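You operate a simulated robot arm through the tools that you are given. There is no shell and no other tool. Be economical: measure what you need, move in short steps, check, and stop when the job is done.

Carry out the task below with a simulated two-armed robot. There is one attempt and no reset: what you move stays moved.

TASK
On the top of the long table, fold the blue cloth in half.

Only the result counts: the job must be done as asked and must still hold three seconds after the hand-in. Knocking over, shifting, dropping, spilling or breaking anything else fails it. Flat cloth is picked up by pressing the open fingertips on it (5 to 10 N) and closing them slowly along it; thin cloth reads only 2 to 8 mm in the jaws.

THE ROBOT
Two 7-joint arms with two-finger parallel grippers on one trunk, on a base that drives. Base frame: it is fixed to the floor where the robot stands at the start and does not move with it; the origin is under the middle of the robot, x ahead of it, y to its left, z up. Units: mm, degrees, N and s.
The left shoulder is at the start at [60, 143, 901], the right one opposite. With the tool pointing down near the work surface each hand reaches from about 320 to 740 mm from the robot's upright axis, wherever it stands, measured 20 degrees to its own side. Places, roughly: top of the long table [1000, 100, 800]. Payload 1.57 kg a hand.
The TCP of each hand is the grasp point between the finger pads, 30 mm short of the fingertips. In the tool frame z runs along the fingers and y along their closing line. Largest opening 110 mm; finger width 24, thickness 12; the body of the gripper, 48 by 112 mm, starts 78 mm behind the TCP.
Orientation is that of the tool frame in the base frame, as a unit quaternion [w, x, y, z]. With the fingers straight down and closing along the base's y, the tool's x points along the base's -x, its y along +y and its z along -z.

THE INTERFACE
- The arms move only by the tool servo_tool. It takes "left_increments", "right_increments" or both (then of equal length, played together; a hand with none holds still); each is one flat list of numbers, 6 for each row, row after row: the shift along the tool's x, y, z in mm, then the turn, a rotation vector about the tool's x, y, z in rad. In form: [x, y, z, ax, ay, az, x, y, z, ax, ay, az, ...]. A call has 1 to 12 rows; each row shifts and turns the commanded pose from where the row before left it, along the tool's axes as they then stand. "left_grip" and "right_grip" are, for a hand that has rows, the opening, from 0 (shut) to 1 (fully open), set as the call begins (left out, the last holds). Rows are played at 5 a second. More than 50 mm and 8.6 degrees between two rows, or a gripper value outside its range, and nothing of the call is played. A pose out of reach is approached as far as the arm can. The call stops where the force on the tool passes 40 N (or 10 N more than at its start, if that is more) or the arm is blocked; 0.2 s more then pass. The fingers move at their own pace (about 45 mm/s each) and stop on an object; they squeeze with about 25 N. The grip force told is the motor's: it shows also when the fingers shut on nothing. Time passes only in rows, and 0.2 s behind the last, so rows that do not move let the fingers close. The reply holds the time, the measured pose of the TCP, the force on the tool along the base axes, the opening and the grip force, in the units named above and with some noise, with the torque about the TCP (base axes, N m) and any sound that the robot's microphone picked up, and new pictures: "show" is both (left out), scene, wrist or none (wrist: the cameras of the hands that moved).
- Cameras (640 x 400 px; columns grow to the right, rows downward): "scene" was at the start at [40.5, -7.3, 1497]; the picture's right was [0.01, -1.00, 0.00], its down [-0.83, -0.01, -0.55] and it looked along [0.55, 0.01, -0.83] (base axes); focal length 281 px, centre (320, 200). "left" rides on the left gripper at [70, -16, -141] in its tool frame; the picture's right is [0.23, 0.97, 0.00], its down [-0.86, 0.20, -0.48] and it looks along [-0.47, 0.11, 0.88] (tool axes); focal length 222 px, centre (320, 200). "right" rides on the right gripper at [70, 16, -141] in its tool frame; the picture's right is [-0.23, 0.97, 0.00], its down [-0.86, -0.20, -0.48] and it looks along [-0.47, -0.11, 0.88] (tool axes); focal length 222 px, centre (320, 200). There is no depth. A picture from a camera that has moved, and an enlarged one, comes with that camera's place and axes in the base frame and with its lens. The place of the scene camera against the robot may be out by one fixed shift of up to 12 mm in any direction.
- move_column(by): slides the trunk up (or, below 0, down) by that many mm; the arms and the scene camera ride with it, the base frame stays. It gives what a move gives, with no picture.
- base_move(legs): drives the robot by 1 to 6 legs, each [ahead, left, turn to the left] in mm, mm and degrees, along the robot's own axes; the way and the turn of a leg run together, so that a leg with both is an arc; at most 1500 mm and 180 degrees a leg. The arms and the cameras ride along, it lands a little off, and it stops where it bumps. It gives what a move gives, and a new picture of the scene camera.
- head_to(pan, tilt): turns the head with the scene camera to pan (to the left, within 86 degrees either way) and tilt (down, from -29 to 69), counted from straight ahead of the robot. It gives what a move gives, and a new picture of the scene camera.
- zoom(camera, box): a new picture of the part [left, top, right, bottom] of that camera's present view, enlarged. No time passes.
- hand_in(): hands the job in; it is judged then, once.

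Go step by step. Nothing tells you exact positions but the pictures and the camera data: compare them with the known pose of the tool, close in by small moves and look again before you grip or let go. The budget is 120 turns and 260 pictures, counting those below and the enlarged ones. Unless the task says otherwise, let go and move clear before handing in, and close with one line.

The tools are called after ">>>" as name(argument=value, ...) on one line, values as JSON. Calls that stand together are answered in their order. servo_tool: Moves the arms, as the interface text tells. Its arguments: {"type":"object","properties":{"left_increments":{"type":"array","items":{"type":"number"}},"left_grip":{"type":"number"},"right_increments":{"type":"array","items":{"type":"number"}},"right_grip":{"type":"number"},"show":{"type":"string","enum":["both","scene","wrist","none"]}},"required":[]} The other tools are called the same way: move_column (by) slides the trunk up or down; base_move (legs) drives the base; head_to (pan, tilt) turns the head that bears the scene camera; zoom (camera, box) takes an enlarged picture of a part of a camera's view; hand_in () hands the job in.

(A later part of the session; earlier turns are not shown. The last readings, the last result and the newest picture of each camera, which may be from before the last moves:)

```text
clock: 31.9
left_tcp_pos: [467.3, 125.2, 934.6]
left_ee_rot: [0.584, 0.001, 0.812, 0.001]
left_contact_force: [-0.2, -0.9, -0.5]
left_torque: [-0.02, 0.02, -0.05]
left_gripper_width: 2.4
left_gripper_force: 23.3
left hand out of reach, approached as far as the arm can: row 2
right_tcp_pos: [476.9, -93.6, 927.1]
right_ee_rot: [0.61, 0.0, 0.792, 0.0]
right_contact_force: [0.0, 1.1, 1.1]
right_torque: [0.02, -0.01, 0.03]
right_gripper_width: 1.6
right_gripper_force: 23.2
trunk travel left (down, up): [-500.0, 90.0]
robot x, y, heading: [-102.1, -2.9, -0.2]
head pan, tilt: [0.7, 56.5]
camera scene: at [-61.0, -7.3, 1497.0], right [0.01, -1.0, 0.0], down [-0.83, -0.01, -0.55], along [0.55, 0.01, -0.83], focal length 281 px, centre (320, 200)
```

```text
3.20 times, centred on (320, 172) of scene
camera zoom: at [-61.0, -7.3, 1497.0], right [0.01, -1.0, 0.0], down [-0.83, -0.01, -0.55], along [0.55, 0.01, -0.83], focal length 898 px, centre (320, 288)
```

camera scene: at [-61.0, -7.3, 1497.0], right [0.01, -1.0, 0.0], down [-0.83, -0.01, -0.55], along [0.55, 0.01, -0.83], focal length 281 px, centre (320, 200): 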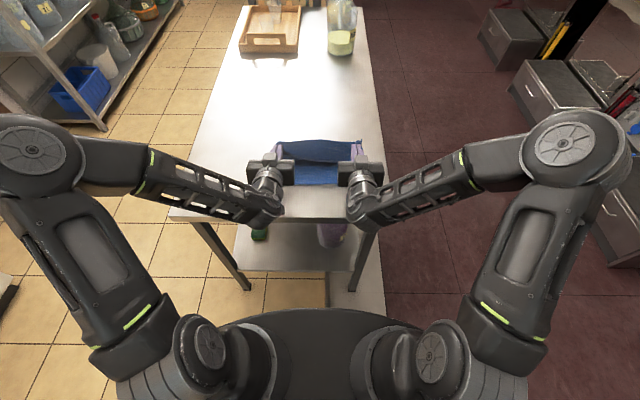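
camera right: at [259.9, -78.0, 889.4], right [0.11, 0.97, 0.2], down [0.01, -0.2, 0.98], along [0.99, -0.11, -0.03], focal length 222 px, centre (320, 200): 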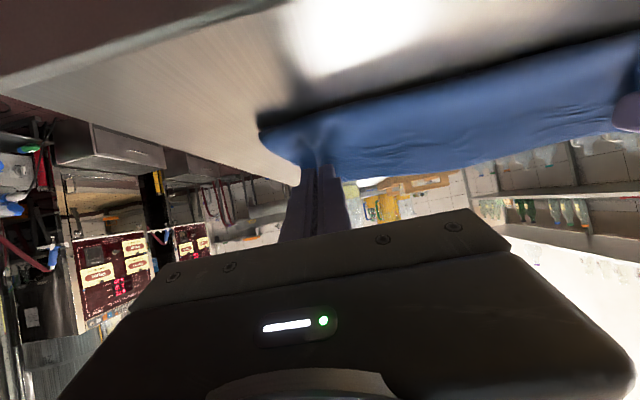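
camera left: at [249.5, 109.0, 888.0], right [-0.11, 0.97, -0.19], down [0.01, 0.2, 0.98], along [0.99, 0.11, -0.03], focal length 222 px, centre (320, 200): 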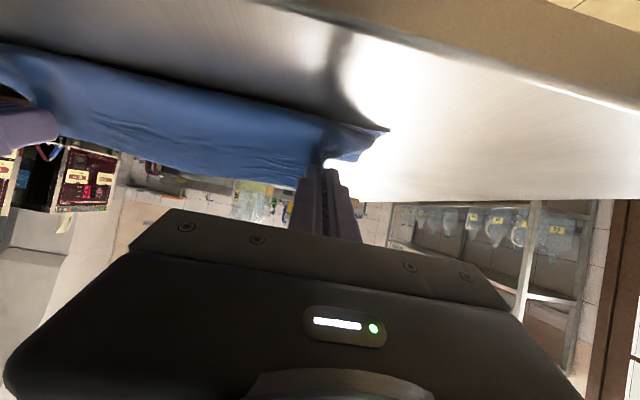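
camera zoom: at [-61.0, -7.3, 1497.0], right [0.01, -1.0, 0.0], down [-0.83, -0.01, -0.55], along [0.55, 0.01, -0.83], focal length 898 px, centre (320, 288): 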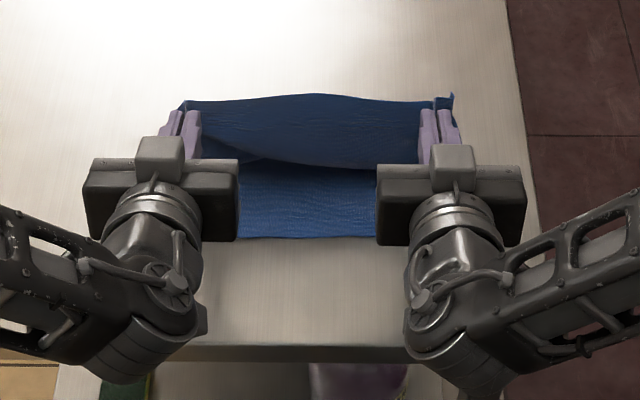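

The sheet now rises straight from the fold line at x≈535. I continue the descent toward the near edge.

>>> servo_tool(left_increments=[24.2, 0, -17.7, 0, 0, 0, 29.2, 0, -9.9, 0, 0, 0, 28, 0, -3.5, 0, 0, 0], right_increments=[24.2, 0, -17.7, 0, 0, 0, 29.2, 0, -9.9, 0, 0, 0, 23.9, 0, -3.1, 0, 0, 0], show="both")

>>> zoom(camera="scene", box=[240, 130, 400, 230])

```text
clock: 32.8
left_tcp_pos: [411.4, 125.2, 867.8]
left_ee_rot: [0.584, 0.0, 0.812, 0.002]
left_contact_force: [-1.0, 0.1, -1.3]
left_torque: [0.03, -0.01, 0.04]
left_gripper_width: 2.2
left_gripper_force: 24.1
right_tcp_pos: [428.4, -95.4, 862.4]
right_ee_rot: [0.61, 0.001, 0.792, 0.0]
right_contact_force: [-0.3, -0.1, 0.7]
right_torque: [0.04, 0.0, 0.04]
right_gripper_width: 0.2
right_gripper_force: 21.0
trunk travel left (down, up): [-500.0, 90.0]
robot x, y, heading: [-101.5, -2.2, -0.0]
head pan, tilt: [0.7, 56.5]
camera scene: at [-60.9, -8.9, 1497.1], right [0.01, -1.0, 0.0], down [-0.83, -0.01, -0.55], along [0.55, 0.01, -0.83], focal length 281 px, centre (320, 200)
camera right: at [272.7, -78.8, 831.3], right [0.06, 0.97, 0.22], down [-0.24, -0.2, 0.95], along [0.97, -0.11, 0.23], focal length 222 px, centre (320, 200)
camera left: at [254.6, 109.0, 847.7], right [-0.07, 0.97, -0.21], down [-0.18, 0.2, 0.96], along [0.98, 0.11, 0.16], focal length 222 px, centre (320, 200)
```

scene: 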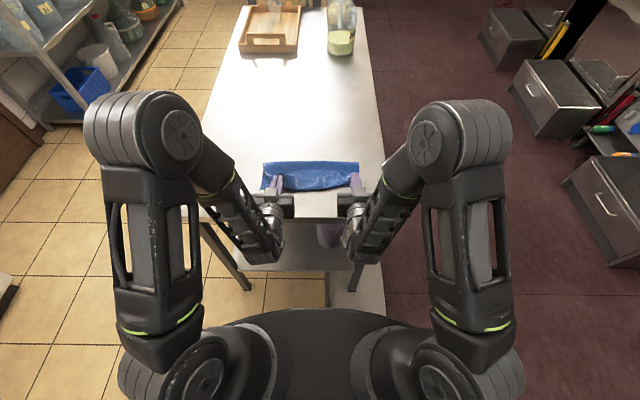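
right: 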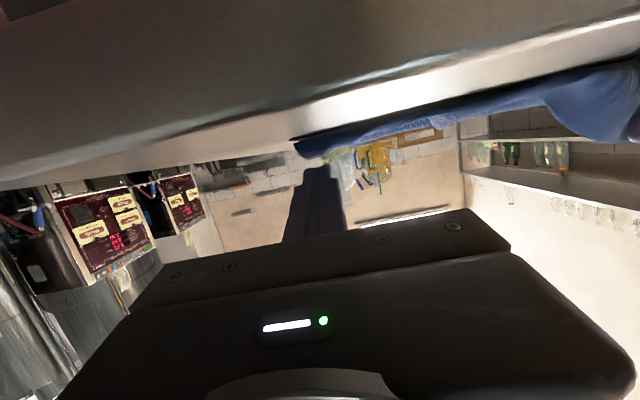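
left: 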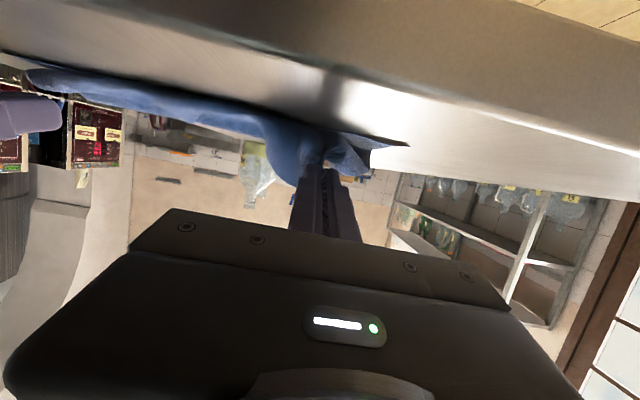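

```text
4.00 times, centred on (320, 180) of scene
camera zoom: at [-60.9, -8.9, 1497.1], right [0.01, -1.0, 0.0], down [-0.83, -0.01, -0.55], along [0.55, 0.01, -0.83], focal length 1122 px, centre (320, 280)
```

zoom: 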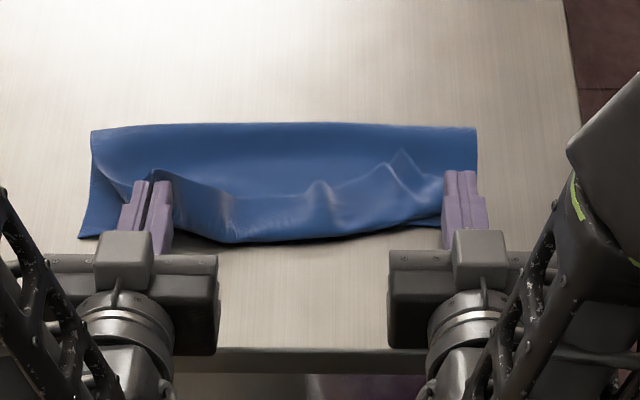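

The right hand's grip slipped (width 0.2 mm) but the left still holds, and the fold line is good at x≈531. I set the left corner down and release it, back the right hand off, and then deal with the right corner.

>>> servo_tool(left_increments=[10, 0, 3, 0, 0, 0, 10, 0, 3, 0, 0, 0], right_increments=[-3, 0, -15, 0, 0, 0, -15, 0, -25, 0, 0, 0], show="none")

>>> zoom(camera="scene", box=[240, 130, 400, 230])

```text
clock: 33.4
left_tcp_pos: [411.4, 126.5, 848.3]
left_ee_rot: [0.583, 0.0, 0.812, 0.002]
left_contact_force: [0.1, 0.1, 1.1]
left_torque: [0.02, -0.03, -0.01]
left_gripper_width: 1.9
left_gripper_force: 23.8
right_tcp_pos: [399.2, -89.4, 885.6]
right_ee_rot: [0.609, 0.0, 0.793, -0.001]
right_contact_force: [0.0, 0.5, -0.2]
right_torque: [0.03, 0.0, 0.01]
right_gripper_width: 0.0
right_gripper_force: 21.4
right hand out of reach, approached as far as the arm can: row 2
trunk travel left (down, up): [-500.0, 90.0]
robot x, y, heading: [-100.2, -1.1, -0.1]
head pan, tilt: [0.7, 56.5]
```

```text
4.00 times, centred on (320, 180) of scene
camera zoom: at [-60.8, -6.9, 1497.0], right [0.01, -1.0, 0.0], down [-0.83, -0.01, -0.55], along [0.55, 0.01, -0.83], focal length 1122 px, centre (320, 280)
```

zoom: 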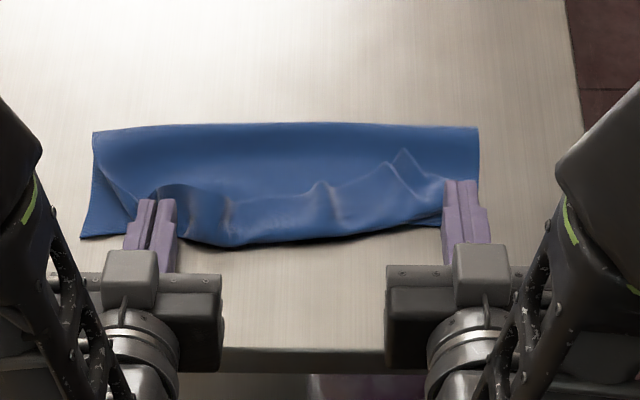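

>>> servo_tool(left_increments=[0, 0, 0, 0, 0, 0, 0, 0, 0, 0, 0, 0, 0, 0, -20, 0, 0, 0, -6, 0, -20, 0, 0, 0, -20, 0, -10, 0, 0, 0, -40, 0, 0, 0, 0, 0], right_increments=[0, 0, 0, 0, 0, 0, 0, 0, 0, 0, 0, 0, -20, 0, 0, 0, 0, 0, -20, 0, 0, 0, 0, 0, -20, 0, 0, 0, 0, 0, -20, 0, 0, 0, 0, 0], left_grip=0.25, right_grip=0.25, show="none")

>>> zoom(camera="scene", box=[240, 130, 400, 230])

```text
clock: 34.8
left_tcp_pos: [418.4, 112.3, 908.5]
left_ee_rot: [0.584, 0.002, 0.812, 0.001]
left_contact_force: [-0.7, -0.1, 0.2]
left_torque: [0.0, -0.01, 0.0]
left_gripper_width: 27.1
left_gripper_force: 0.1
left hand out of reach, approached as far as the arm can: row 3, 4, 5
right_tcp_pos: [424.7, -89.5, 962.1]
right_ee_rot: [0.61, -0.001, 0.792, 0.0]
right_contact_force: [-0.3, -0.6, 0.2]
right_torque: [0.0, -0.03, 0.01]
right_gripper_width: 27.6
right_gripper_force: 0.0
right hand out of reach, approached as far as the arm can: row 4
trunk travel left (down, up): [-500.0, 90.0]
robot x, y, heading: [-100.2, 3.2, 0.2]
head pan, tilt: [0.7, 56.5]
```

```text
4.00 times, centred on (320, 180) of scene
camera zoom: at [-61.7, -6.8, 1497.0], right [0.01, -1.0, 0.0], down [-0.83, -0.01, -0.55], along [0.55, 0.01, -0.83], focal length 1122 px, centre (320, 280)
```

zoom: 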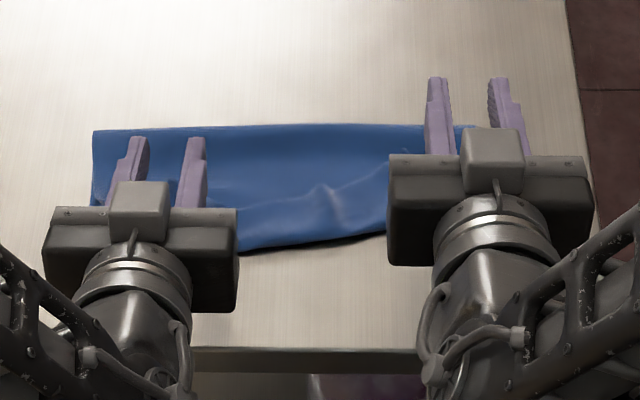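

>>> servo_tool(left_increments=[-40, 5, 10, 0, 0, 0, -30, 5, 10, 0, 0, 0, 0, 0, 0, 0, 0.131, 0, 0, 0, 0, 0, 0.131, 0, 0, 0, 0, 0, 0.131, 0, 0, 0, 0, 0, 0.131, 0, 0, 0, 0, 0, 0.131, 0, 0, 0, 0, 0, 0.131, 0, 0, 0, 0, 0, 0.131, 0, 0, 0, 0, 0, 0.131, 0, 0, 0, 0, 0, 0.131, 0, 0, 0, 0, 0, 0.131, 0], right_increments=[0, 0, 10, 0, 0, 0, 0, 0, 10, 0, 0, 0, 0, 0, 0, 0, 0.131, 0, 0, 0, 0, 0, 0.131, 0, 0, 0, 0, 0, 0.131, 0, 0, 0, 0, 0, 0.131, 0, 0, 0, 0, 0, 0.131, 0, 0, 0, 0, 0, 0.131, 0, 0, 0, 0, 0, 0.131, 0, 0, 0, 0, 0, 0.131, 0, 0, 0, 0, 0, 0.131, 0, 0, 0, 0, 0, 0.131, 0], show="both")

>>> zoom(camera="scene", box=[240, 130, 400, 230])

```text
clock: 37.4
left_tcp_pos: [460.9, 122.0, 968.9]
left_ee_rot: [-0.034, 0.0, 0.999, 0.001]
left_contact_force: [0.3, 0.5, 0.2]
left_torque: [0.01, 0.02, 0.01]
left_gripper_width: 27.6
left_gripper_force: 0.0
right_tcp_pos: [443.5, -89.7, 954.9]
right_ee_rot: [-0.002, -0.001, 1.0, 0.0]
right_contact_force: [0.1, 0.1, -0.7]
right_torque: [0.0, -0.02, 0.03]
right_gripper_width: 27.2
right_gripper_force: 0.1
trunk travel left (down, up): [-500.0, 90.0]
robot x, y, heading: [-102.0, 1.3, 0.2]
head pan, tilt: [0.7, 56.5]
camera scene: at [-59.4, -7.4, 1496.9], right [0.01, -1.0, 0.0], down [-0.83, -0.01, -0.55], along [0.55, 0.01, -0.83], focal length 281 px, centre (320, 200)
camera right: at [374.0, -72.6, 1097.9], right [0.23, 0.97, 0.0], down [0.86, -0.2, 0.48], along [0.46, -0.11, -0.88], focal length 222 px, centre (320, 200)
camera left: at [399.4, 105.6, 1114.5], right [-0.23, 0.97, 0.02], down [0.89, 0.2, 0.42], along [0.4, 0.11, -0.91], focal length 222 px, centre (320, 200)
```

scene: 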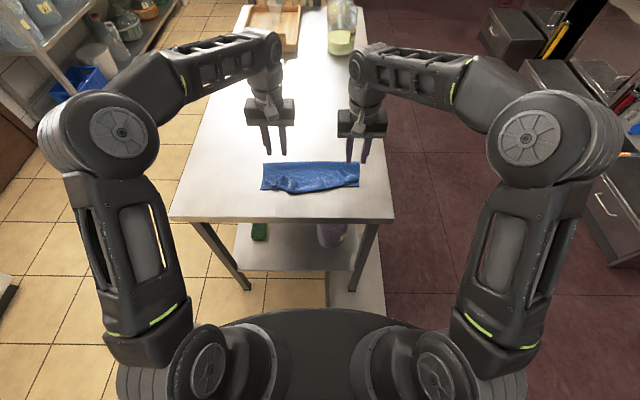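
right: 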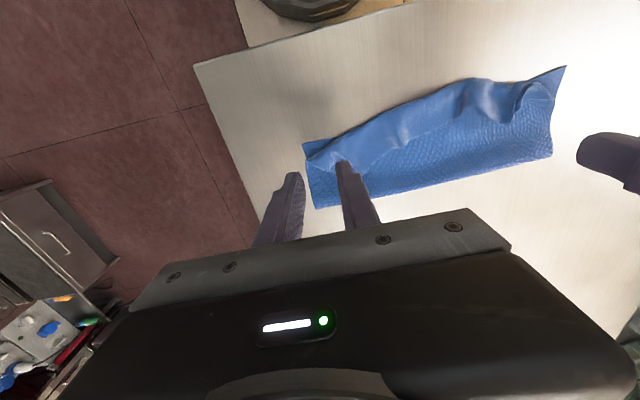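
left: 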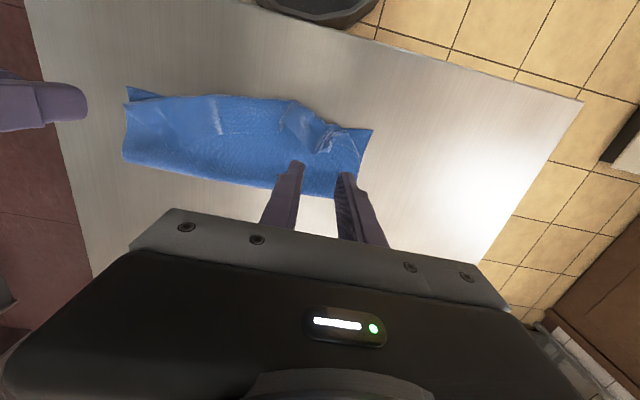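

```text
4.00 times, centred on (320, 180) of scene
camera zoom: at [-59.4, -7.4, 1496.9], right [0.01, -1.0, 0.0], down [-0.83, -0.01, -0.55], along [0.55, 0.01, -0.83], focal length 1122 px, centre (320, 280)
```

zoom: 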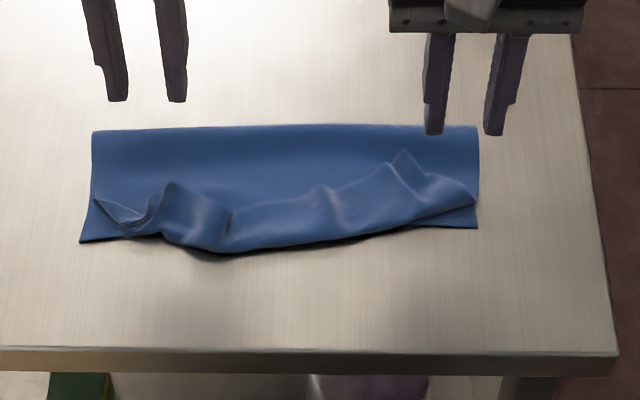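

The fold line is good now, but the free edge still lies turned back on top, and the right corner needs re-gripping. I back the base another 80 mm for room, then measure the flap again.

>>> base_move(legs=[[-80, 0, 0]])

>>> servo_tool(left_increments=[-32, 6, 15, 0, -0.068, 0, -32, 6, 15, 0, 0, 0, -10, 0, 15, 0, 0, 0], right_increments=[-35, 3, 10, 0, 0, 0, -35, 3, 10, 0, 0, 0, -18, 0, 10, 0, 0, 0], show="wrist")

>>> zoom(camera="left", box=[100, 40, 420, 240])

>>> zoom(camera="right", box=[220, 40, 540, 240])

```text
clock: 38.4
left_tcp_pos: [378.1, 122.3, 970.0]
left_ee_rot: [-0.032, 0.001, 0.999, 0.002]
left_contact_force: [-0.3, -1.0, -0.1]
left_torque: [0.06, -0.01, -0.01]
left_gripper_width: 27.5
left_gripper_force: 0.1
right_tcp_pos: [362.7, -89.6, 956.1]
right_ee_rot: [0.001, 0.0, 1.0, 0.0]
right_contact_force: [-0.3, 0.2, 0.0]
right_torque: [0.01, 0.0, -0.03]
right_gripper_width: 27.7
right_gripper_force: 0.0
trunk travel left (down, up): [-500.0, 90.0]
robot x, y, heading: [-178.9, 0.3, -0.2]
head pan, tilt: [0.7, 56.5]
camera scene: at [-142.6, -7.3, 1497.1], right [0.01, -1.0, 0.0], down [-0.83, -0.01, -0.55], along [0.55, 0.01, -0.83], focal length 281 px, centre (320, 200)
```

scene: 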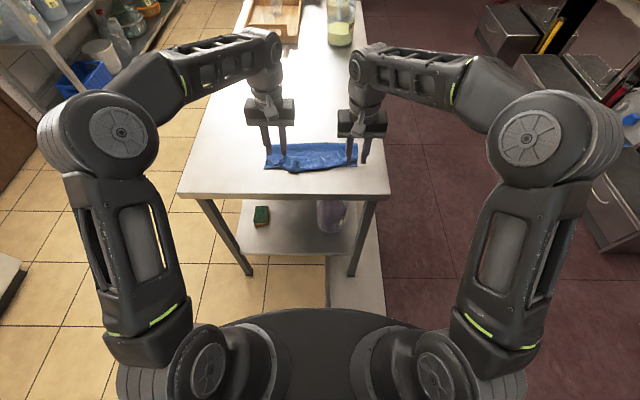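

```text
clock: 39.2
left_tcp_pos: [452.0, 134.6, 921.8]
left_ee_rot: [0.002, 0.001, 1.0, 0.002]
left_contact_force: [-0.2, 0.1, -0.4]
left_torque: [-0.03, -0.01, 0.01]
left_gripper_width: 27.4
left_gripper_force: 0.0
right_tcp_pos: [451.7, -83.0, 927.2]
right_ee_rot: [0.0, 0.001, 1.0, 0.0]
right_contact_force: [0.4, -0.6, 0.2]
right_torque: [0.01, -0.02, -0.03]
right_gripper_width: 27.6
right_gripper_force: 0.0
trunk travel left (down, up): [-500.0, 90.0]
robot x, y, heading: [-180.8, 1.8, -0.3]
head pan, tilt: [0.7, 56.5]
camera right: at [381.7, -66.6, 1068.7], right [0.23, 0.97, 0.0], down [0.85, -0.2, 0.48], along [0.47, -0.11, -0.88], focal length 222 px, centre (320, 200)
camera left: at [381.8, 117.6, 1063.1], right [-0.23, 0.97, 0.0], down [0.85, 0.2, 0.48], along [0.47, 0.11, -0.88], focal length 222 px, centre (320, 200)
```

right: 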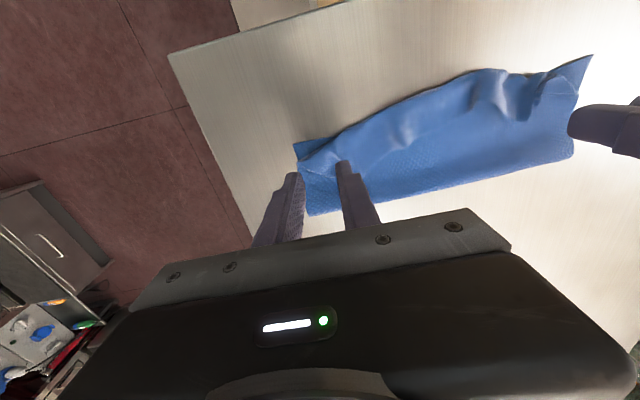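
left: 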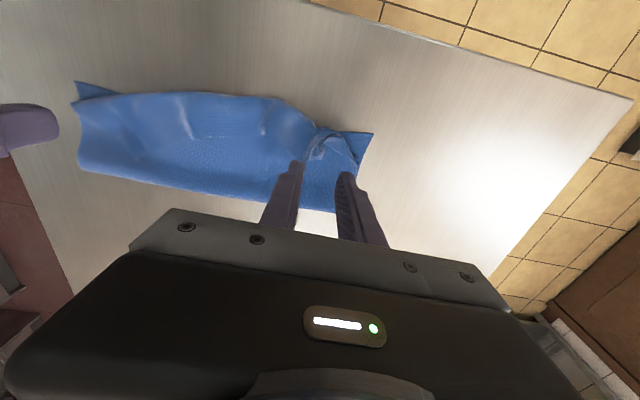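

```text
2.00 times, centred on (260, 140) of left
camera zoom: at [381.8, 117.6, 1063.1], right [-0.23, 0.97, 0.0], down [0.85, 0.2, 0.48], along [0.47, 0.11, -0.88], focal length 444 px, centre (440, 320)
```

zoom: 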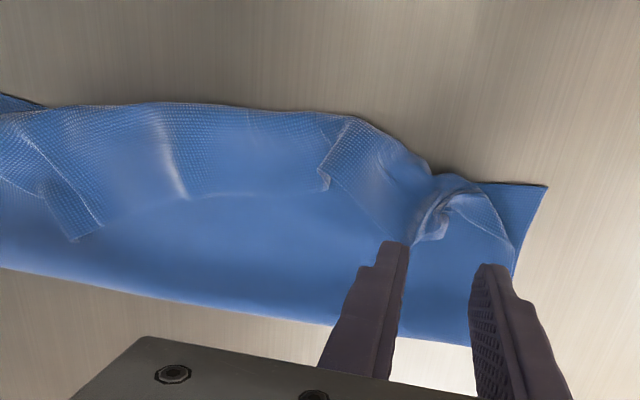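

```text
2.00 times, centred on (380, 140) of right
camera zoom: at [381.7, -66.6, 1068.7], right [0.23, 0.97, 0.0], down [0.85, -0.2, 0.48], along [0.47, -0.11, -0.88], focal length 444 px, centre (200, 320)
```

zoom: 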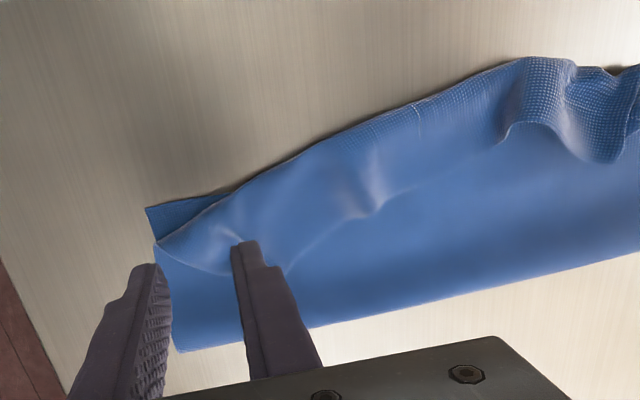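

The geometry drifted: the fold is about 25 mm short of the middle and the cloth has turned slightly. The clean way is to unfold it flat again and redo it, pinching exactly at the edge so no stub turns back. I drive back to the starting place first.

>>> base_move(legs=[[178, 0, 0.2]])

```text
clock: 40.7
left_tcp_pos: [630.0, 135.4, 922.2]
left_ee_rot: [0.001, 0.0, 1.0, 0.002]
left_contact_force: [0.4, -0.5, -0.2]
left_torque: [-0.01, 0.03, 0.02]
left_gripper_width: 27.5
left_gripper_force: 0.0
right_tcp_pos: [629.0, -82.0, 926.0]
right_ee_rot: [-0.001, 0.0, 1.0, 0.0]
right_contact_force: [0.0, -0.2, -0.5]
right_torque: [-0.01, 0.02, 0.0]
right_gripper_width: 27.5
right_gripper_force: 0.1
trunk travel left (down, up): [-500.0, 90.0]
robot x, y, heading: [-3.1, 0.7, 0.2]
head pan, tilt: [0.7, 56.5]
camera scene: at [36.8, -7.3, 1496.9], right [0.01, -1.0, 0.0], down [-0.83, -0.01, -0.55], along [0.55, 0.01, -0.83], focal length 281 px, centre (320, 200)
```

scene: 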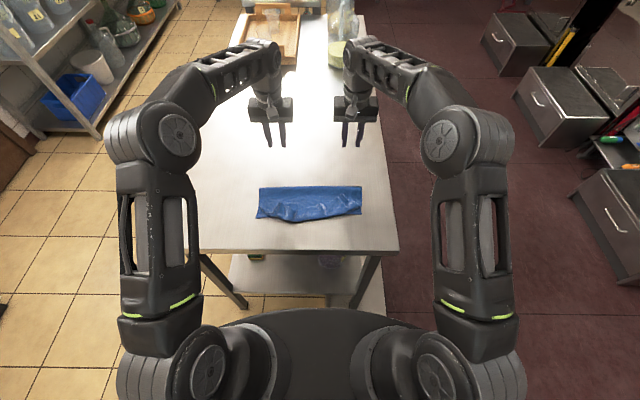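

>>> zoom(camera="scene", box=[245, 175, 375, 230])

```text
4.92 times, centred on (310, 202) of scene
camera zoom: at [36.8, -7.3, 1496.9], right [0.01, -1.0, 0.0], down [-0.83, -0.01, -0.55], along [0.55, 0.01, -0.83], focal length 1382 px, centre (369, 188)
```

zoom: 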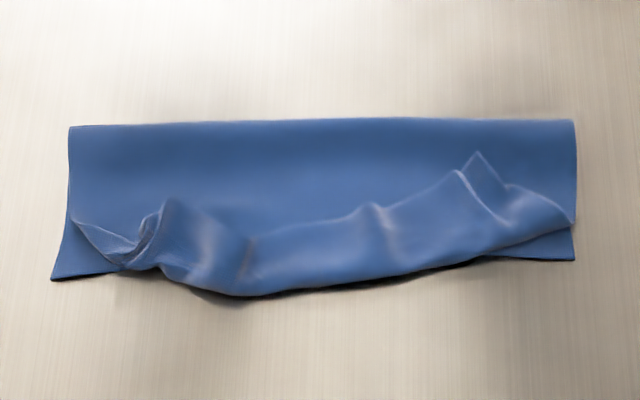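

>>> servo_tool(left_increments=[44, -4, 10, 0, 0, 0, 44, -4, 10, 0, 0, 0, 44, -4, 10, 0, 0, 0, 44, -4, 10, 0, 0, 0], right_increments=[37, 5, 11, 0, 0, 0, 37, 5, 11, 0, 0, 0, 37, 5, 11, 0, 0, 0, 37, 5, 11, 0, 0, 0], left_grip=0.35, right_grip=0.35, show="none")

>>> zoom(camera="left", box=[200, 60, 440, 210])

>>> zoom(camera="right", box=[200, 60, 440, 210])

```text
clock: 41.7
left_tcp_pos: [450.3, 118.2, 881.2]
left_ee_rot: [0.002, 0.001, 1.0, 0.002]
left_contact_force: [0.4, 0.2, -0.7]
left_torque: [0.04, -0.02, 0.02]
left_gripper_width: 38.4
left_gripper_force: 0.0
right_tcp_pos: [478.7, -60.3, 883.7]
right_ee_rot: [0.0, 0.0, 1.0, 0.0]
right_contact_force: [1.0, 0.4, 0.2]
right_torque: [-0.02, -0.02, 0.0]
right_gripper_width: 38.4
right_gripper_force: 0.0
trunk travel left (down, up): [-500.0, 90.0]
robot x, y, heading: [-5.1, 0.4, -0.0]
head pan, tilt: [0.7, 56.5]
```

```text
2.67 times, centred on (320, 135) of left
camera zoom: at [379.6, 101.6, 1022.6], right [-0.23, 0.97, 0.0], down [0.85, 0.2, 0.48], along [0.47, 0.11, -0.88], focal length 592 px, centre (320, 373)
```

zoom: 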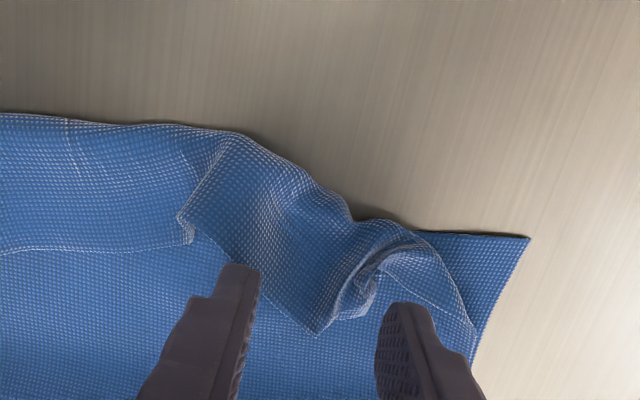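

```text
2.67 times, centred on (320, 135) of right
camera zoom: at [408.6, -45.6, 1025.7], right [0.23, 0.97, 0.0], down [0.85, -0.2, 0.48], along [0.47, -0.11, -0.88], focal length 592 px, centre (320, 373)
```

zoom: 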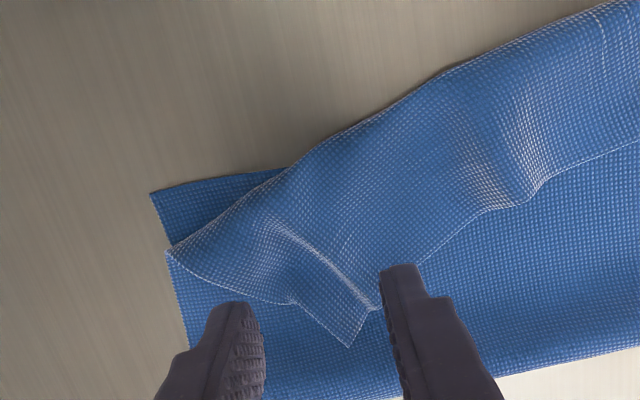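

The true corners of the turned-back edge are clear now. I align over them, descend and close.

>>> servo_tool(left_increments=[-5, 2, 10, 0, 0, 0, 0, 0, 10, 0, 0, 0, 0, 0, 8, 0, 0, 0], right_increments=[-9, 2, 10, 0, 0, 0, 0, 0, 12, 0, 0, 0, 0, 0, 8, 0, 0, 0], show="none")

>>> servo_tool(left_increments=[0, 0, 0.5, 0, 0, 0, 0, 0, 0, 0, 0, 0], right_increments=[0, 0, 0.5, 0, 0, 0, 0, 0, 0, 0, 0, 0], left_grip=0.2, right_grip=0.2, show="none")

>>> servo_tool(left_increments=[0, 0, 0, 0, 0, 0, 0, 0, 0, 0, 0, 0, 0, 0, 0, 0, 0, 0], right_increments=[0, 0, 0, 0, 0, 0, 0, 0, 0, 0, 0, 0, 0, 0, 0, 0, 0, 0], left_grip=0, right_grip=0, show="none")

>>> servo_tool(left_increments=[0, 0, -15, 0, 0, 0, -5, 0, -20, 0, 0, 0], right_increments=[0, 0, -15, 0, 0, 0, -5, 0, -20, 0, 0, 0], show="wrist")

```text
clock: 42.5
left_tcp_pos: [457.5, 120.6, 853.9]
left_ee_rot: [0.002, -0.001, 1.0, 0.001]
left_contact_force: [0.5, -0.3, -0.1]
left_torque: [0.0, 0.0, 0.0]
left_gripper_width: 38.3
left_gripper_force: 0.1
right_tcp_pos: [489.8, -60.8, 853.3]
right_ee_rot: [0.0, 0.001, 1.0, 0.0]
right_contact_force: [-0.2, 0.4, -0.2]
right_torque: [0.02, -0.01, 0.02]
right_gripper_width: 38.3
right_gripper_force: 0.1
trunk travel left (down, up): [-500.0, 90.0]
robot x, y, heading: [-5.7, -0.9, 0.0]
head pan, tilt: [0.7, 56.5]
```

```text
clock: 43.1
left_tcp_pos: [457.2, 121.0, 853.8]
left_ee_rot: [0.001, 0.0, 1.0, 0.003]
left_contact_force: [0.3, 1.0, 0.1]
left_torque: [0.01, -0.02, 0.0]
left_gripper_width: 21.9
left_gripper_force: 0.1
right_tcp_pos: [490.2, -59.6, 850.8]
right_ee_rot: [0.0, -0.001, 1.0, -0.001]
right_contact_force: [-0.1, -0.4, 1.1]
right_torque: [0.0, 0.01, -0.01]
right_gripper_width: 22.2
right_gripper_force: 0.0
trunk travel left (down, up): [-500.0, 90.0]
robot x, y, heading: [-5.6, -2.4, -0.2]
head pan, tilt: [0.7, 56.5]
```

```text
clock: 43.9
left_tcp_pos: [457.3, 120.8, 853.8]
left_ee_rot: [0.001, -0.001, 1.0, 0.001]
left_contact_force: [-0.8, 0.2, 0.3]
left_torque: [0.0, -0.02, 0.03]
left_gripper_width: 2.5
left_gripper_force: 24.4
right_tcp_pos: [488.7, -60.0, 853.1]
right_ee_rot: [0.0, -0.002, 1.0, 0.001]
right_contact_force: [-0.4, 0.6, 2.5]
right_torque: [0.05, 0.0, -0.02]
right_gripper_width: 2.8
right_gripper_force: 23.6
trunk travel left (down, up): [-500.0, 90.0]
robot x, y, heading: [-5.0, 0.5, 0.0]
head pan, tilt: [0.7, 56.5]
```

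```text
clock: 44.5
left_tcp_pos: [462.2, 122.1, 889.9]
left_ee_rot: [0.001, 0.0, 1.0, 0.002]
left_contact_force: [-0.1, -0.3, 1.5]
left_torque: [0.0, -0.02, -0.06]
left_gripper_width: 2.8
left_gripper_force: 24.0
right_tcp_pos: [494.4, -59.0, 887.1]
right_ee_rot: [0.0, 0.0, 1.0, -0.001]
right_contact_force: [0.6, 0.0, 0.1]
right_torque: [0.01, 0.02, -0.04]
right_gripper_width: 2.4
right_gripper_force: 24.3
trunk travel left (down, up): [-500.0, 90.0]
robot x, y, heading: [-5.0, -1.6, -0.3]
head pan, tilt: [0.7, 56.5]
camera right: at [423.6, -43.7, 1029.4], right [0.23, 0.97, 0.0], down [0.86, -0.2, 0.48], along [0.47, -0.11, -0.88], focal length 222 px, centre (320, 200)
camera left: at [391.3, 104.5, 1029.6], right [-0.23, 0.97, 0.0], down [0.85, 0.2, 0.48], along [0.47, 0.11, -0.88], focal length 222 px, centre (320, 200)
```

right: 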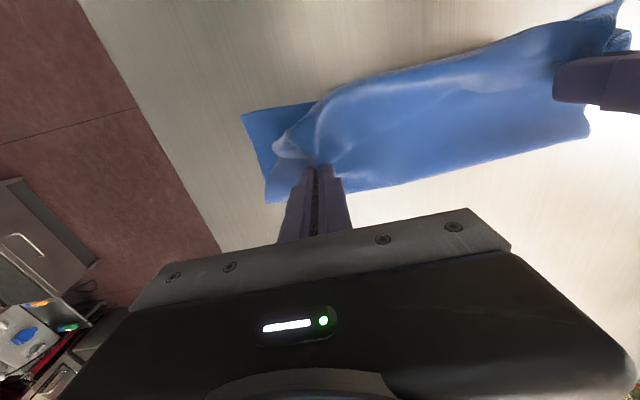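
left: 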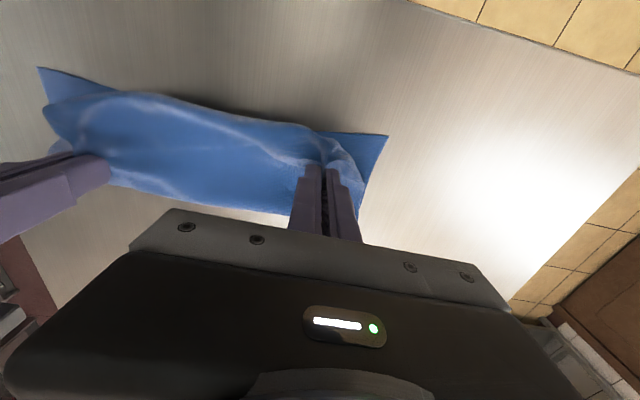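

Both corners are held again. I swing the edge up and over to the far side to unfold the cloth flat, spreading the hands a little.

>>> servo_tool(left_increments=[-19, 0, -25, 0, 0, 0, -19, 0, -25, 0, 0, 0, -22, 2, -13, 0, 0, 0, -23, 2, -12, 0, 0, 0, -22, 3, 5, 0, 0, 0, -23, 3, 5, 0, 0, 0, -20, 3, 15, 0, 0, 0, -20, 3, 15, 0, 0, 0, -13, 1, 18, 0, 0, 0, -12, 1, 17, 0, 0, 0], right_increments=[-15, 0, -26, 0, 0, 0, -16, 0, -27, 0, 0, 0, -20, -2, -13, 0, 0, 0, -20, -2, -12, 0, 0, 0, -20, -3, 5, 0, 0, 0, -20, -3, 5, 0, 0, 0, -18, -3, 15, 0, 0, 0, -17, -3, 15, 0, 0, 0, -10, -1, 18, 0, 0, 0, -10, -1, 17, 0, 0, 0], show="both")

>>> zoom(camera="scene", box=[230, 110, 390, 250])

```text
clock: 46.7
left_tcp_pos: [655.8, 138.0, 887.2]
left_ee_rot: [0.001, 0.0, 1.0, 0.001]
left_contact_force: [0.5, -5.9, -0.4]
left_torque: [-0.17, 0.02, 0.08]
left_gripper_width: 2.6
left_gripper_force: 23.9
right_tcp_pos: [661.0, -76.5, 888.4]
right_ee_rot: [0.0, -0.001, 1.0, 0.0]
right_contact_force: [-0.2, 5.8, 0.0]
right_torque: [0.18, 0.01, -0.05]
right_gripper_width: 2.6
right_gripper_force: 24.1
trunk travel left (down, up): [-500.0, 90.0]
robot x, y, heading: [-4.3, 1.0, 0.1]
head pan, tilt: [0.7, 56.5]
camera scene: at [36.4, -7.2, 1497.0], right [0.01, -1.0, 0.0], down [-0.83, -0.01, -0.55], along [0.55, 0.01, -0.83], focal length 281 px, centre (320, 200)
camera right: at [590.5, -61.2, 1031.8], right [0.23, 0.97, 0.0], down [0.86, -0.2, 0.48], along [0.47, -0.11, -0.88], focal length 222 px, centre (320, 200)
camera left: at [585.4, 121.3, 1029.0], right [-0.23, 0.97, 0.0], down [0.85, 0.2, 0.48], along [0.47, 0.11, -0.88], focal length 222 px, centre (320, 200)
```

scene: 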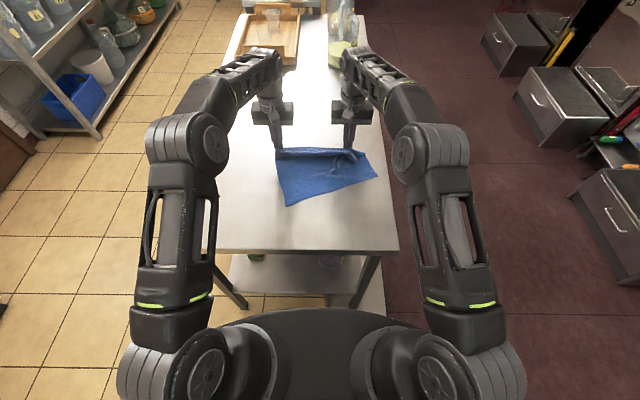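
right: 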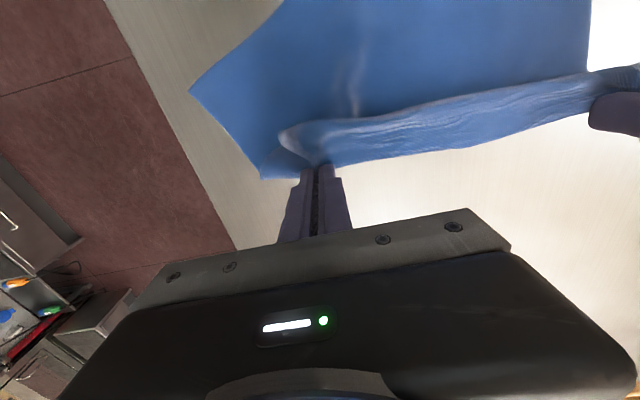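
left: 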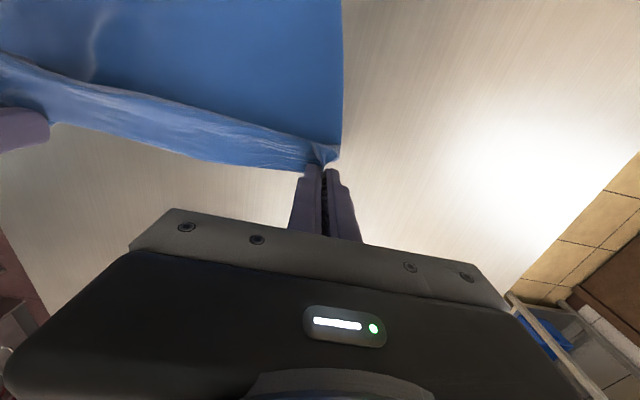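

```text
2.86 times, centred on (310, 180) of scene
camera zoom: at [36.4, -7.2, 1497.0], right [0.01, -1.0, 0.0], down [-0.83, -0.01, -0.55], along [0.55, 0.01, -0.83], focal length 802 px, centre (349, 257)
```

zoom: 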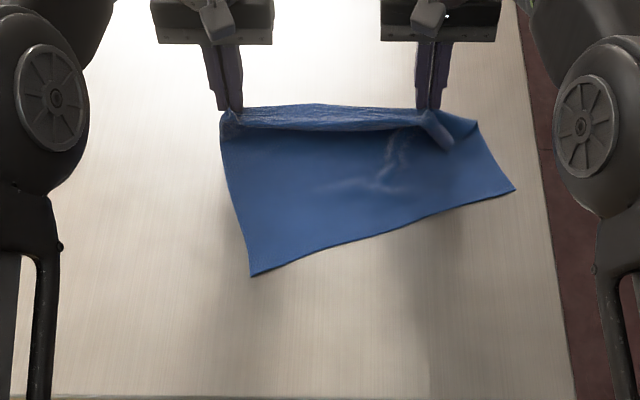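

Pulling it over dragged and skewed the cloth, but both hands hold the far edge. A better plan: lift the cloth until it hangs, lay it back down square from the near side, regrasp the corners, then fold by laying the lower half first and bringing the held edge away from me; in that direction the sheet leaves the fingers the right way. First I lift.

>>> move_column(by=88)

>>> servo_tool(left_increments=[25, -1, -25, 0, 0, 0, 25, -1, -25, 0, 0, 0, 25, 0, -25, 0, 0, 0, 25, 0, -20, 0, 0, 0], right_increments=[25, 1, -25, 0, 0, 0, 25, 1, -25, 0, 0, 0, 25, 0, -25, 0, 0, 0, 25, 0, -20, 0, 0, 0], show="both")

```text
clock: 47.9
left_tcp_pos: [655.6, 138.8, 975.5]
left_ee_rot: [0.001, 0.0, 1.0, 0.001]
left_contact_force: [-1.2, -8.2, -0.8]
left_torque: [-0.2, -0.02, 0.08]
left_gripper_width: 2.7
left_gripper_force: 24.2
right_tcp_pos: [660.1, -78.1, 977.0]
right_ee_rot: [0.0, -0.001, 1.0, 0.0]
right_contact_force: [-0.3, 7.8, 0.5]
right_torque: [0.25, 0.02, -0.09]
right_gripper_width: 2.6
right_gripper_force: 24.0
trunk travel left (down, up): [-588.0, 2.0]
robot x, y, heading: [-6.8, -3.1, -0.1]
head pan, tilt: [0.7, 56.5]
```

```text
clock: 48.9
left_tcp_pos: [555.0, 136.0, 1072.3]
left_ee_rot: [0.002, -0.001, 1.0, 0.002]
left_contact_force: [0.2, -2.7, 0.2]
left_torque: [-0.07, -0.02, 0.03]
left_gripper_width: 2.6
left_gripper_force: 23.7
right_tcp_pos: [558.1, -76.1, 1073.8]
right_ee_rot: [0.001, -0.002, 1.0, 0.0]
right_contact_force: [-0.1, 2.7, 0.6]
right_torque: [0.09, -0.02, -0.06]
right_gripper_width: 2.6
right_gripper_force: 24.1
trunk travel left (down, up): [-588.0, 2.0]
robot x, y, heading: [-6.0, 1.0, -0.3]
head pan, tilt: [0.7, 56.5]
camera scene: at [33.7, -7.3, 1585.0], right [0.01, -1.0, 0.0], down [-0.83, -0.01, -0.55], along [0.55, 0.01, -0.83], focal length 281 px, centre (320, 200)
camera right: at [488.0, -60.1, 1216.2], right [0.23, 0.97, 0.0], down [0.85, -0.2, 0.48], along [0.47, -0.11, -0.88], focal length 222 px, centre (320, 200)
camera left: at [483.4, 119.0, 1213.3], right [-0.23, 0.97, 0.0], down [0.85, 0.2, 0.48], along [0.47, 0.11, -0.88], focal length 222 px, centre (320, 200)
```

scene: 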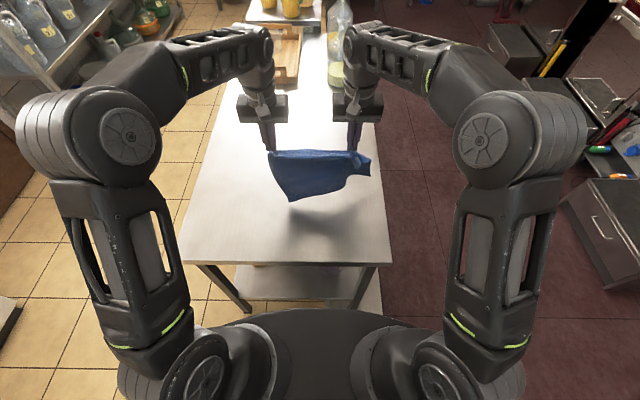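
right: 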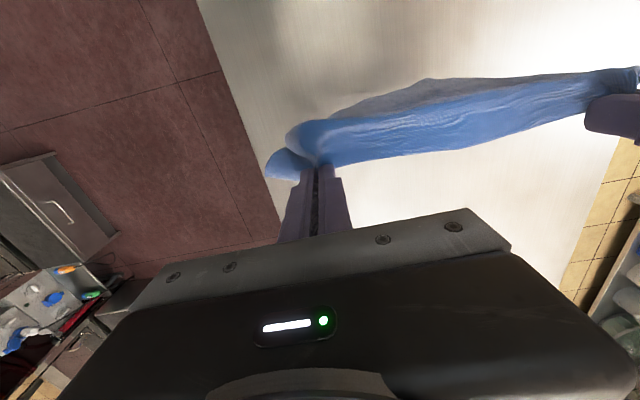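
left: 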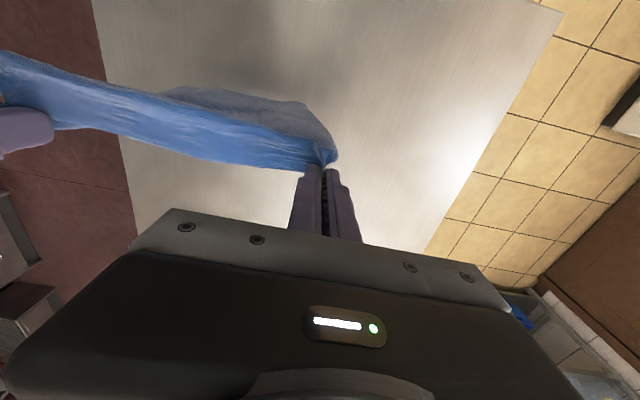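

The cloth hangs free. I move back so its lower edge lands near x≈430, then lay it down forward along an arc.

>>> servo_tool(left_increments=[38, 0, 0, 0, 0, 0, 38, 0, 0, 0, 0, 0, 38, 0, 0, 0, 0, 0, 0, 0, 10, 0, 0, 0, 0, 0, 0, 0, 0, 0], right_increments=[38, 0, 0, 0, 0, 0, 38, 0, 0, 0, 0, 0, 38, 0, 0, 0, 0, 0, 0, 0, 10, 0, 0, 0, 0, 0, 0, 0, 0, 0], show="scene")

>>> servo_tool(left_increments=[-24, 0, 0, 0, 0, 0, -24, 0, 0, 0, 0, 0, -28, 0, 11, 0, 0, 0, -28, 0, 11, 0, 0, 0, -24, 0, 18, 0, 0, 0, -24, 0, 18, 0, 0, 0, -18, 0, 24, 0, 0, 0, -18, 0, 24, 0, 0, 0, -12, 0, 28, 0, 0, 0, -12, 0, 28, 0, 0, 0], right_increments=[-24, 0, 0, 0, 0, 0, -24, 0, 0, 0, 0, 0, -28, 0, 11, 0, 0, 0, -28, 0, 11, 0, 0, 0, -24, 0, 18, 0, 0, 0, -24, 0, 18, 0, 0, 0, -18, 0, 24, 0, 0, 0, -18, 0, 24, 0, 0, 0, -12, 0, 28, 0, 0, 0, -12, 0, 28, 0, 0, 0], show="scene")

```text
clock: 50.1
left_tcp_pos: [440.2, 135.9, 1061.2]
left_ee_rot: [0.002, 0.0, 1.0, 0.002]
left_contact_force: [-1.4, -1.9, -0.1]
left_torque: [-0.09, -0.01, 0.04]
left_gripper_width: 2.7
left_gripper_force: 23.8
right_tcp_pos: [445.1, -76.5, 1062.8]
right_ee_rot: [0.002, 0.0, 1.0, 0.0]
right_contact_force: [-0.1, 3.8, -0.1]
right_torque: [0.09, -0.03, -0.05]
right_gripper_width: 2.6
right_gripper_force: 23.7
trunk travel left (down, up): [-588.0, 2.0]
robot x, y, heading: [-4.1, -2.5, 0.1]
head pan, tilt: [0.7, 56.5]
camera scene: at [33.9, -7.3, 1585.1], right [0.01, -1.0, 0.0], down [-0.83, -0.01, -0.55], along [0.55, 0.01, -0.83], focal length 281 px, centre (320, 200)
```

scene: 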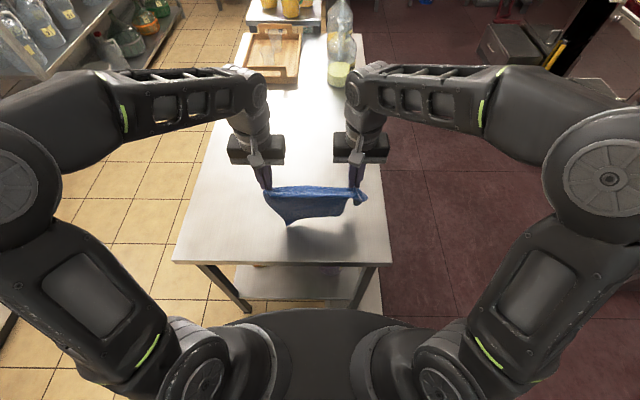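

```text
clock: 52.3
left_tcp_pos: [655.0, 137.5, 901.0]
left_ee_rot: [0.001, 0.0, 1.0, 0.001]
left_contact_force: [-0.4, -3.6, 0.1]
left_torque: [-0.09, 0.0, 0.06]
left_gripper_width: 2.7
left_gripper_force: 24.4
right_tcp_pos: [660.1, -76.2, 900.2]
right_ee_rot: [-0.001, 0.0, 1.0, 0.001]
right_contact_force: [0.6, 4.0, -0.8]
right_torque: [0.14, 0.04, -0.06]
right_gripper_width: 2.8
right_gripper_force: 24.2
trunk travel left (down, up): [-588.0, 2.0]
robot x, y, heading: [-7.4, 0.9, 0.0]
head pan, tilt: [0.7, 56.5]
camera scene: at [37.1, -7.3, 1585.0], right [0.01, -1.0, 0.0], down [-0.83, -0.01, -0.55], along [0.55, 0.01, -0.83], focal length 281 px, centre (320, 200)
```

scene: 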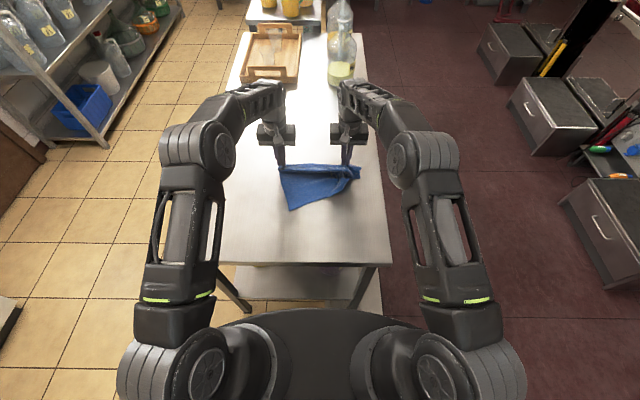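

The left half lies fine but the right side is skewed by its off-corner grip. I lower the edge, release only the right hand and look for the true right corner.

>>> servo_tool(left_increments=[-3, 0, 22, 0, 0, 0, -2, 0, 22, 0, 0, 0], right_increments=[-3, 0, 22, 0, 0, 0, -2, 0, 21, 0, 0, 0], show="none")

>>> servo_tool(right_increments=[0, 0, 0, 0, 0, 0, 0, 0, 0, 0, 0, 0, 0, 0, -15, 0, 0, 0, 0, 0, -40, 0, 0, 0, 0, 0, -40, 0, 0, 0], right_grip=0.4, show="both")

>>> zoom(camera="scene", box=[260, 140, 380, 220])

```text
clock: 52.9
left_tcp_pos: [659.6, 137.1, 854.9]
left_ee_rot: [0.002, 0.0, 1.0, 0.001]
left_contact_force: [-0.9, -5.1, 0.0]
left_torque: [-0.12, -0.01, 0.04]
left_gripper_width: 2.5
left_gripper_force: 24.1
right_tcp_pos: [664.6, -76.8, 857.9]
right_ee_rot: [0.0, 0.0, 1.0, 0.0]
right_contact_force: [0.5, 4.1, 1.0]
right_torque: [0.16, 0.02, -0.06]
right_gripper_width: 2.5
right_gripper_force: 24.6
trunk travel left (down, up): [-588.0, 2.0]
robot x, y, heading: [-6.3, -2.3, -0.0]
head pan, tilt: [0.7, 56.5]
```

```text
clock: 54.1
left_tcp_pos: [659.1, 137.6, 855.2]
left_ee_rot: [0.003, 0.0, 1.0, 0.002]
left_contact_force: [-0.4, 0.1, -0.1]
left_torque: [0.03, 0.0, -0.02]
left_gripper_width: 2.6
left_gripper_force: 24.2
right_tcp_pos: [662.6, -76.3, 954.1]
right_ee_rot: [0.0, -0.001, 1.0, 0.0]
right_contact_force: [-0.8, -0.6, 0.8]
right_torque: [-0.01, 0.02, 0.01]
right_gripper_width: 44.0
right_gripper_force: 0.0
trunk travel left (down, up): [-588.0, 2.0]
robot x, y, heading: [-2.7, 3.8, 0.5]
head pan, tilt: [0.7, 56.5]
camera scene: at [34.9, -7.3, 1585.0], right [0.01, -1.0, 0.0], down [-0.83, -0.01, -0.55], along [0.55, 0.01, -0.83], focal length 281 px, centre (320, 200)
camera right: at [592.8, -60.7, 1096.2], right [0.23, 0.97, 0.0], down [0.86, -0.2, 0.48], along [0.47, -0.11, -0.88], focal length 222 px, centre (320, 200)
```

scene: 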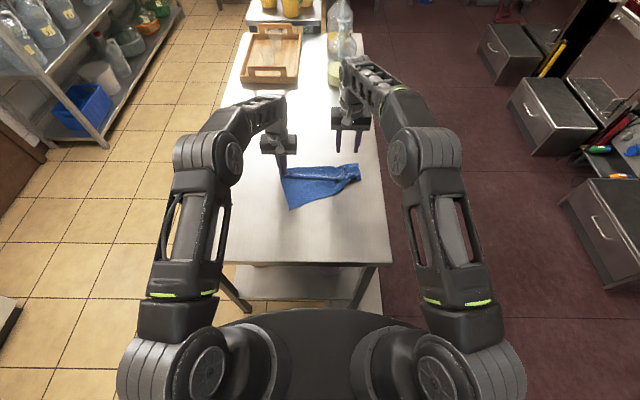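
right: 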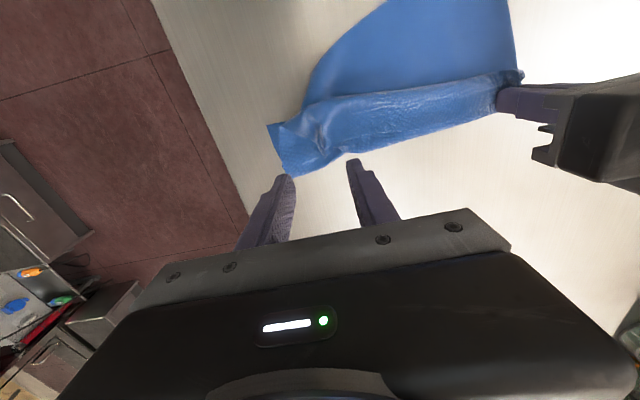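

```text
5.00 times, centred on (320, 180) of scene
camera zoom: at [34.9, -7.3, 1585.0], right [0.01, -1.0, 0.0], down [-0.83, -0.01, -0.55], along [0.55, 0.01, -0.83], focal length 1403 px, centre (320, 300)
```

zoom: 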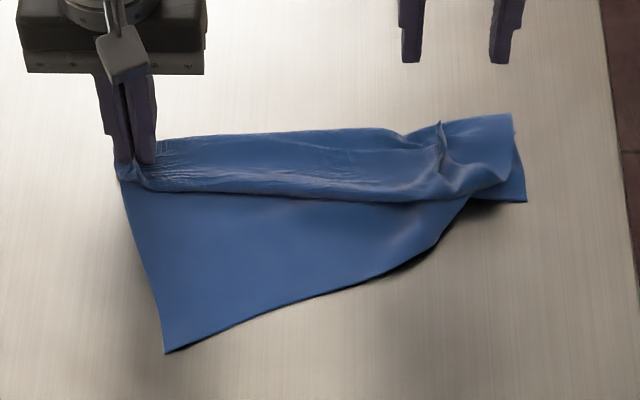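

The true far-right corner is at about (694, −129). I bring the right hand over it.

>>> servo_tool(right_increments=[-9, -14, 39, 0, 0, 0, -9, -14, 38, 0, 0, 0], right_grip=0.35, show="none")

>>> zoom(camera="right", box=[200, 60, 440, 210])

```text
clock: 54.7
left_tcp_pos: [658.9, 136.3, 854.8]
left_ee_rot: [0.001, 0.001, 1.0, 0.002]
left_contact_force: [0.4, -0.7, 0.2]
left_torque: [0.03, -0.05, -0.01]
left_gripper_width: 2.5
left_gripper_force: 23.6
right_tcp_pos: [683.3, -104.2, 877.2]
right_ee_rot: [0.0, 0.0, 1.0, 0.0]
right_contact_force: [-0.9, 0.3, 0.1]
right_torque: [0.0, 0.05, -0.03]
right_gripper_width: 38.4
right_gripper_force: 0.0
trunk travel left (down, up): [-588.0, 2.0]
robot x, y, heading: [-7.7, -0.4, 0.1]
head pan, tilt: [0.7, 56.5]
```

```text
2.67 times, centred on (320, 135) of right
camera zoom: at [613.3, -87.9, 1019.7], right [0.23, 0.97, 0.0], down [0.85, -0.2, 0.48], along [0.47, -0.11, -0.88], focal length 592 px, centre (320, 373)
```

zoom: 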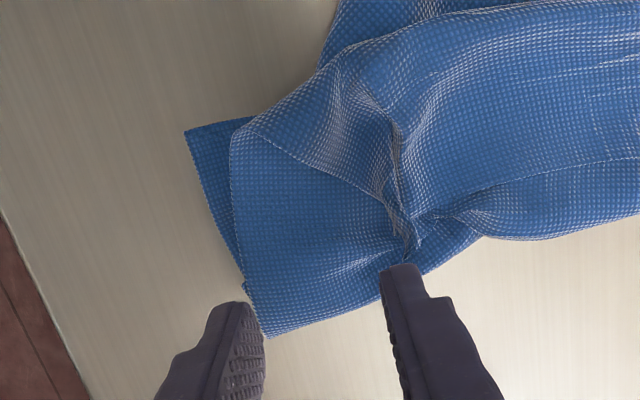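

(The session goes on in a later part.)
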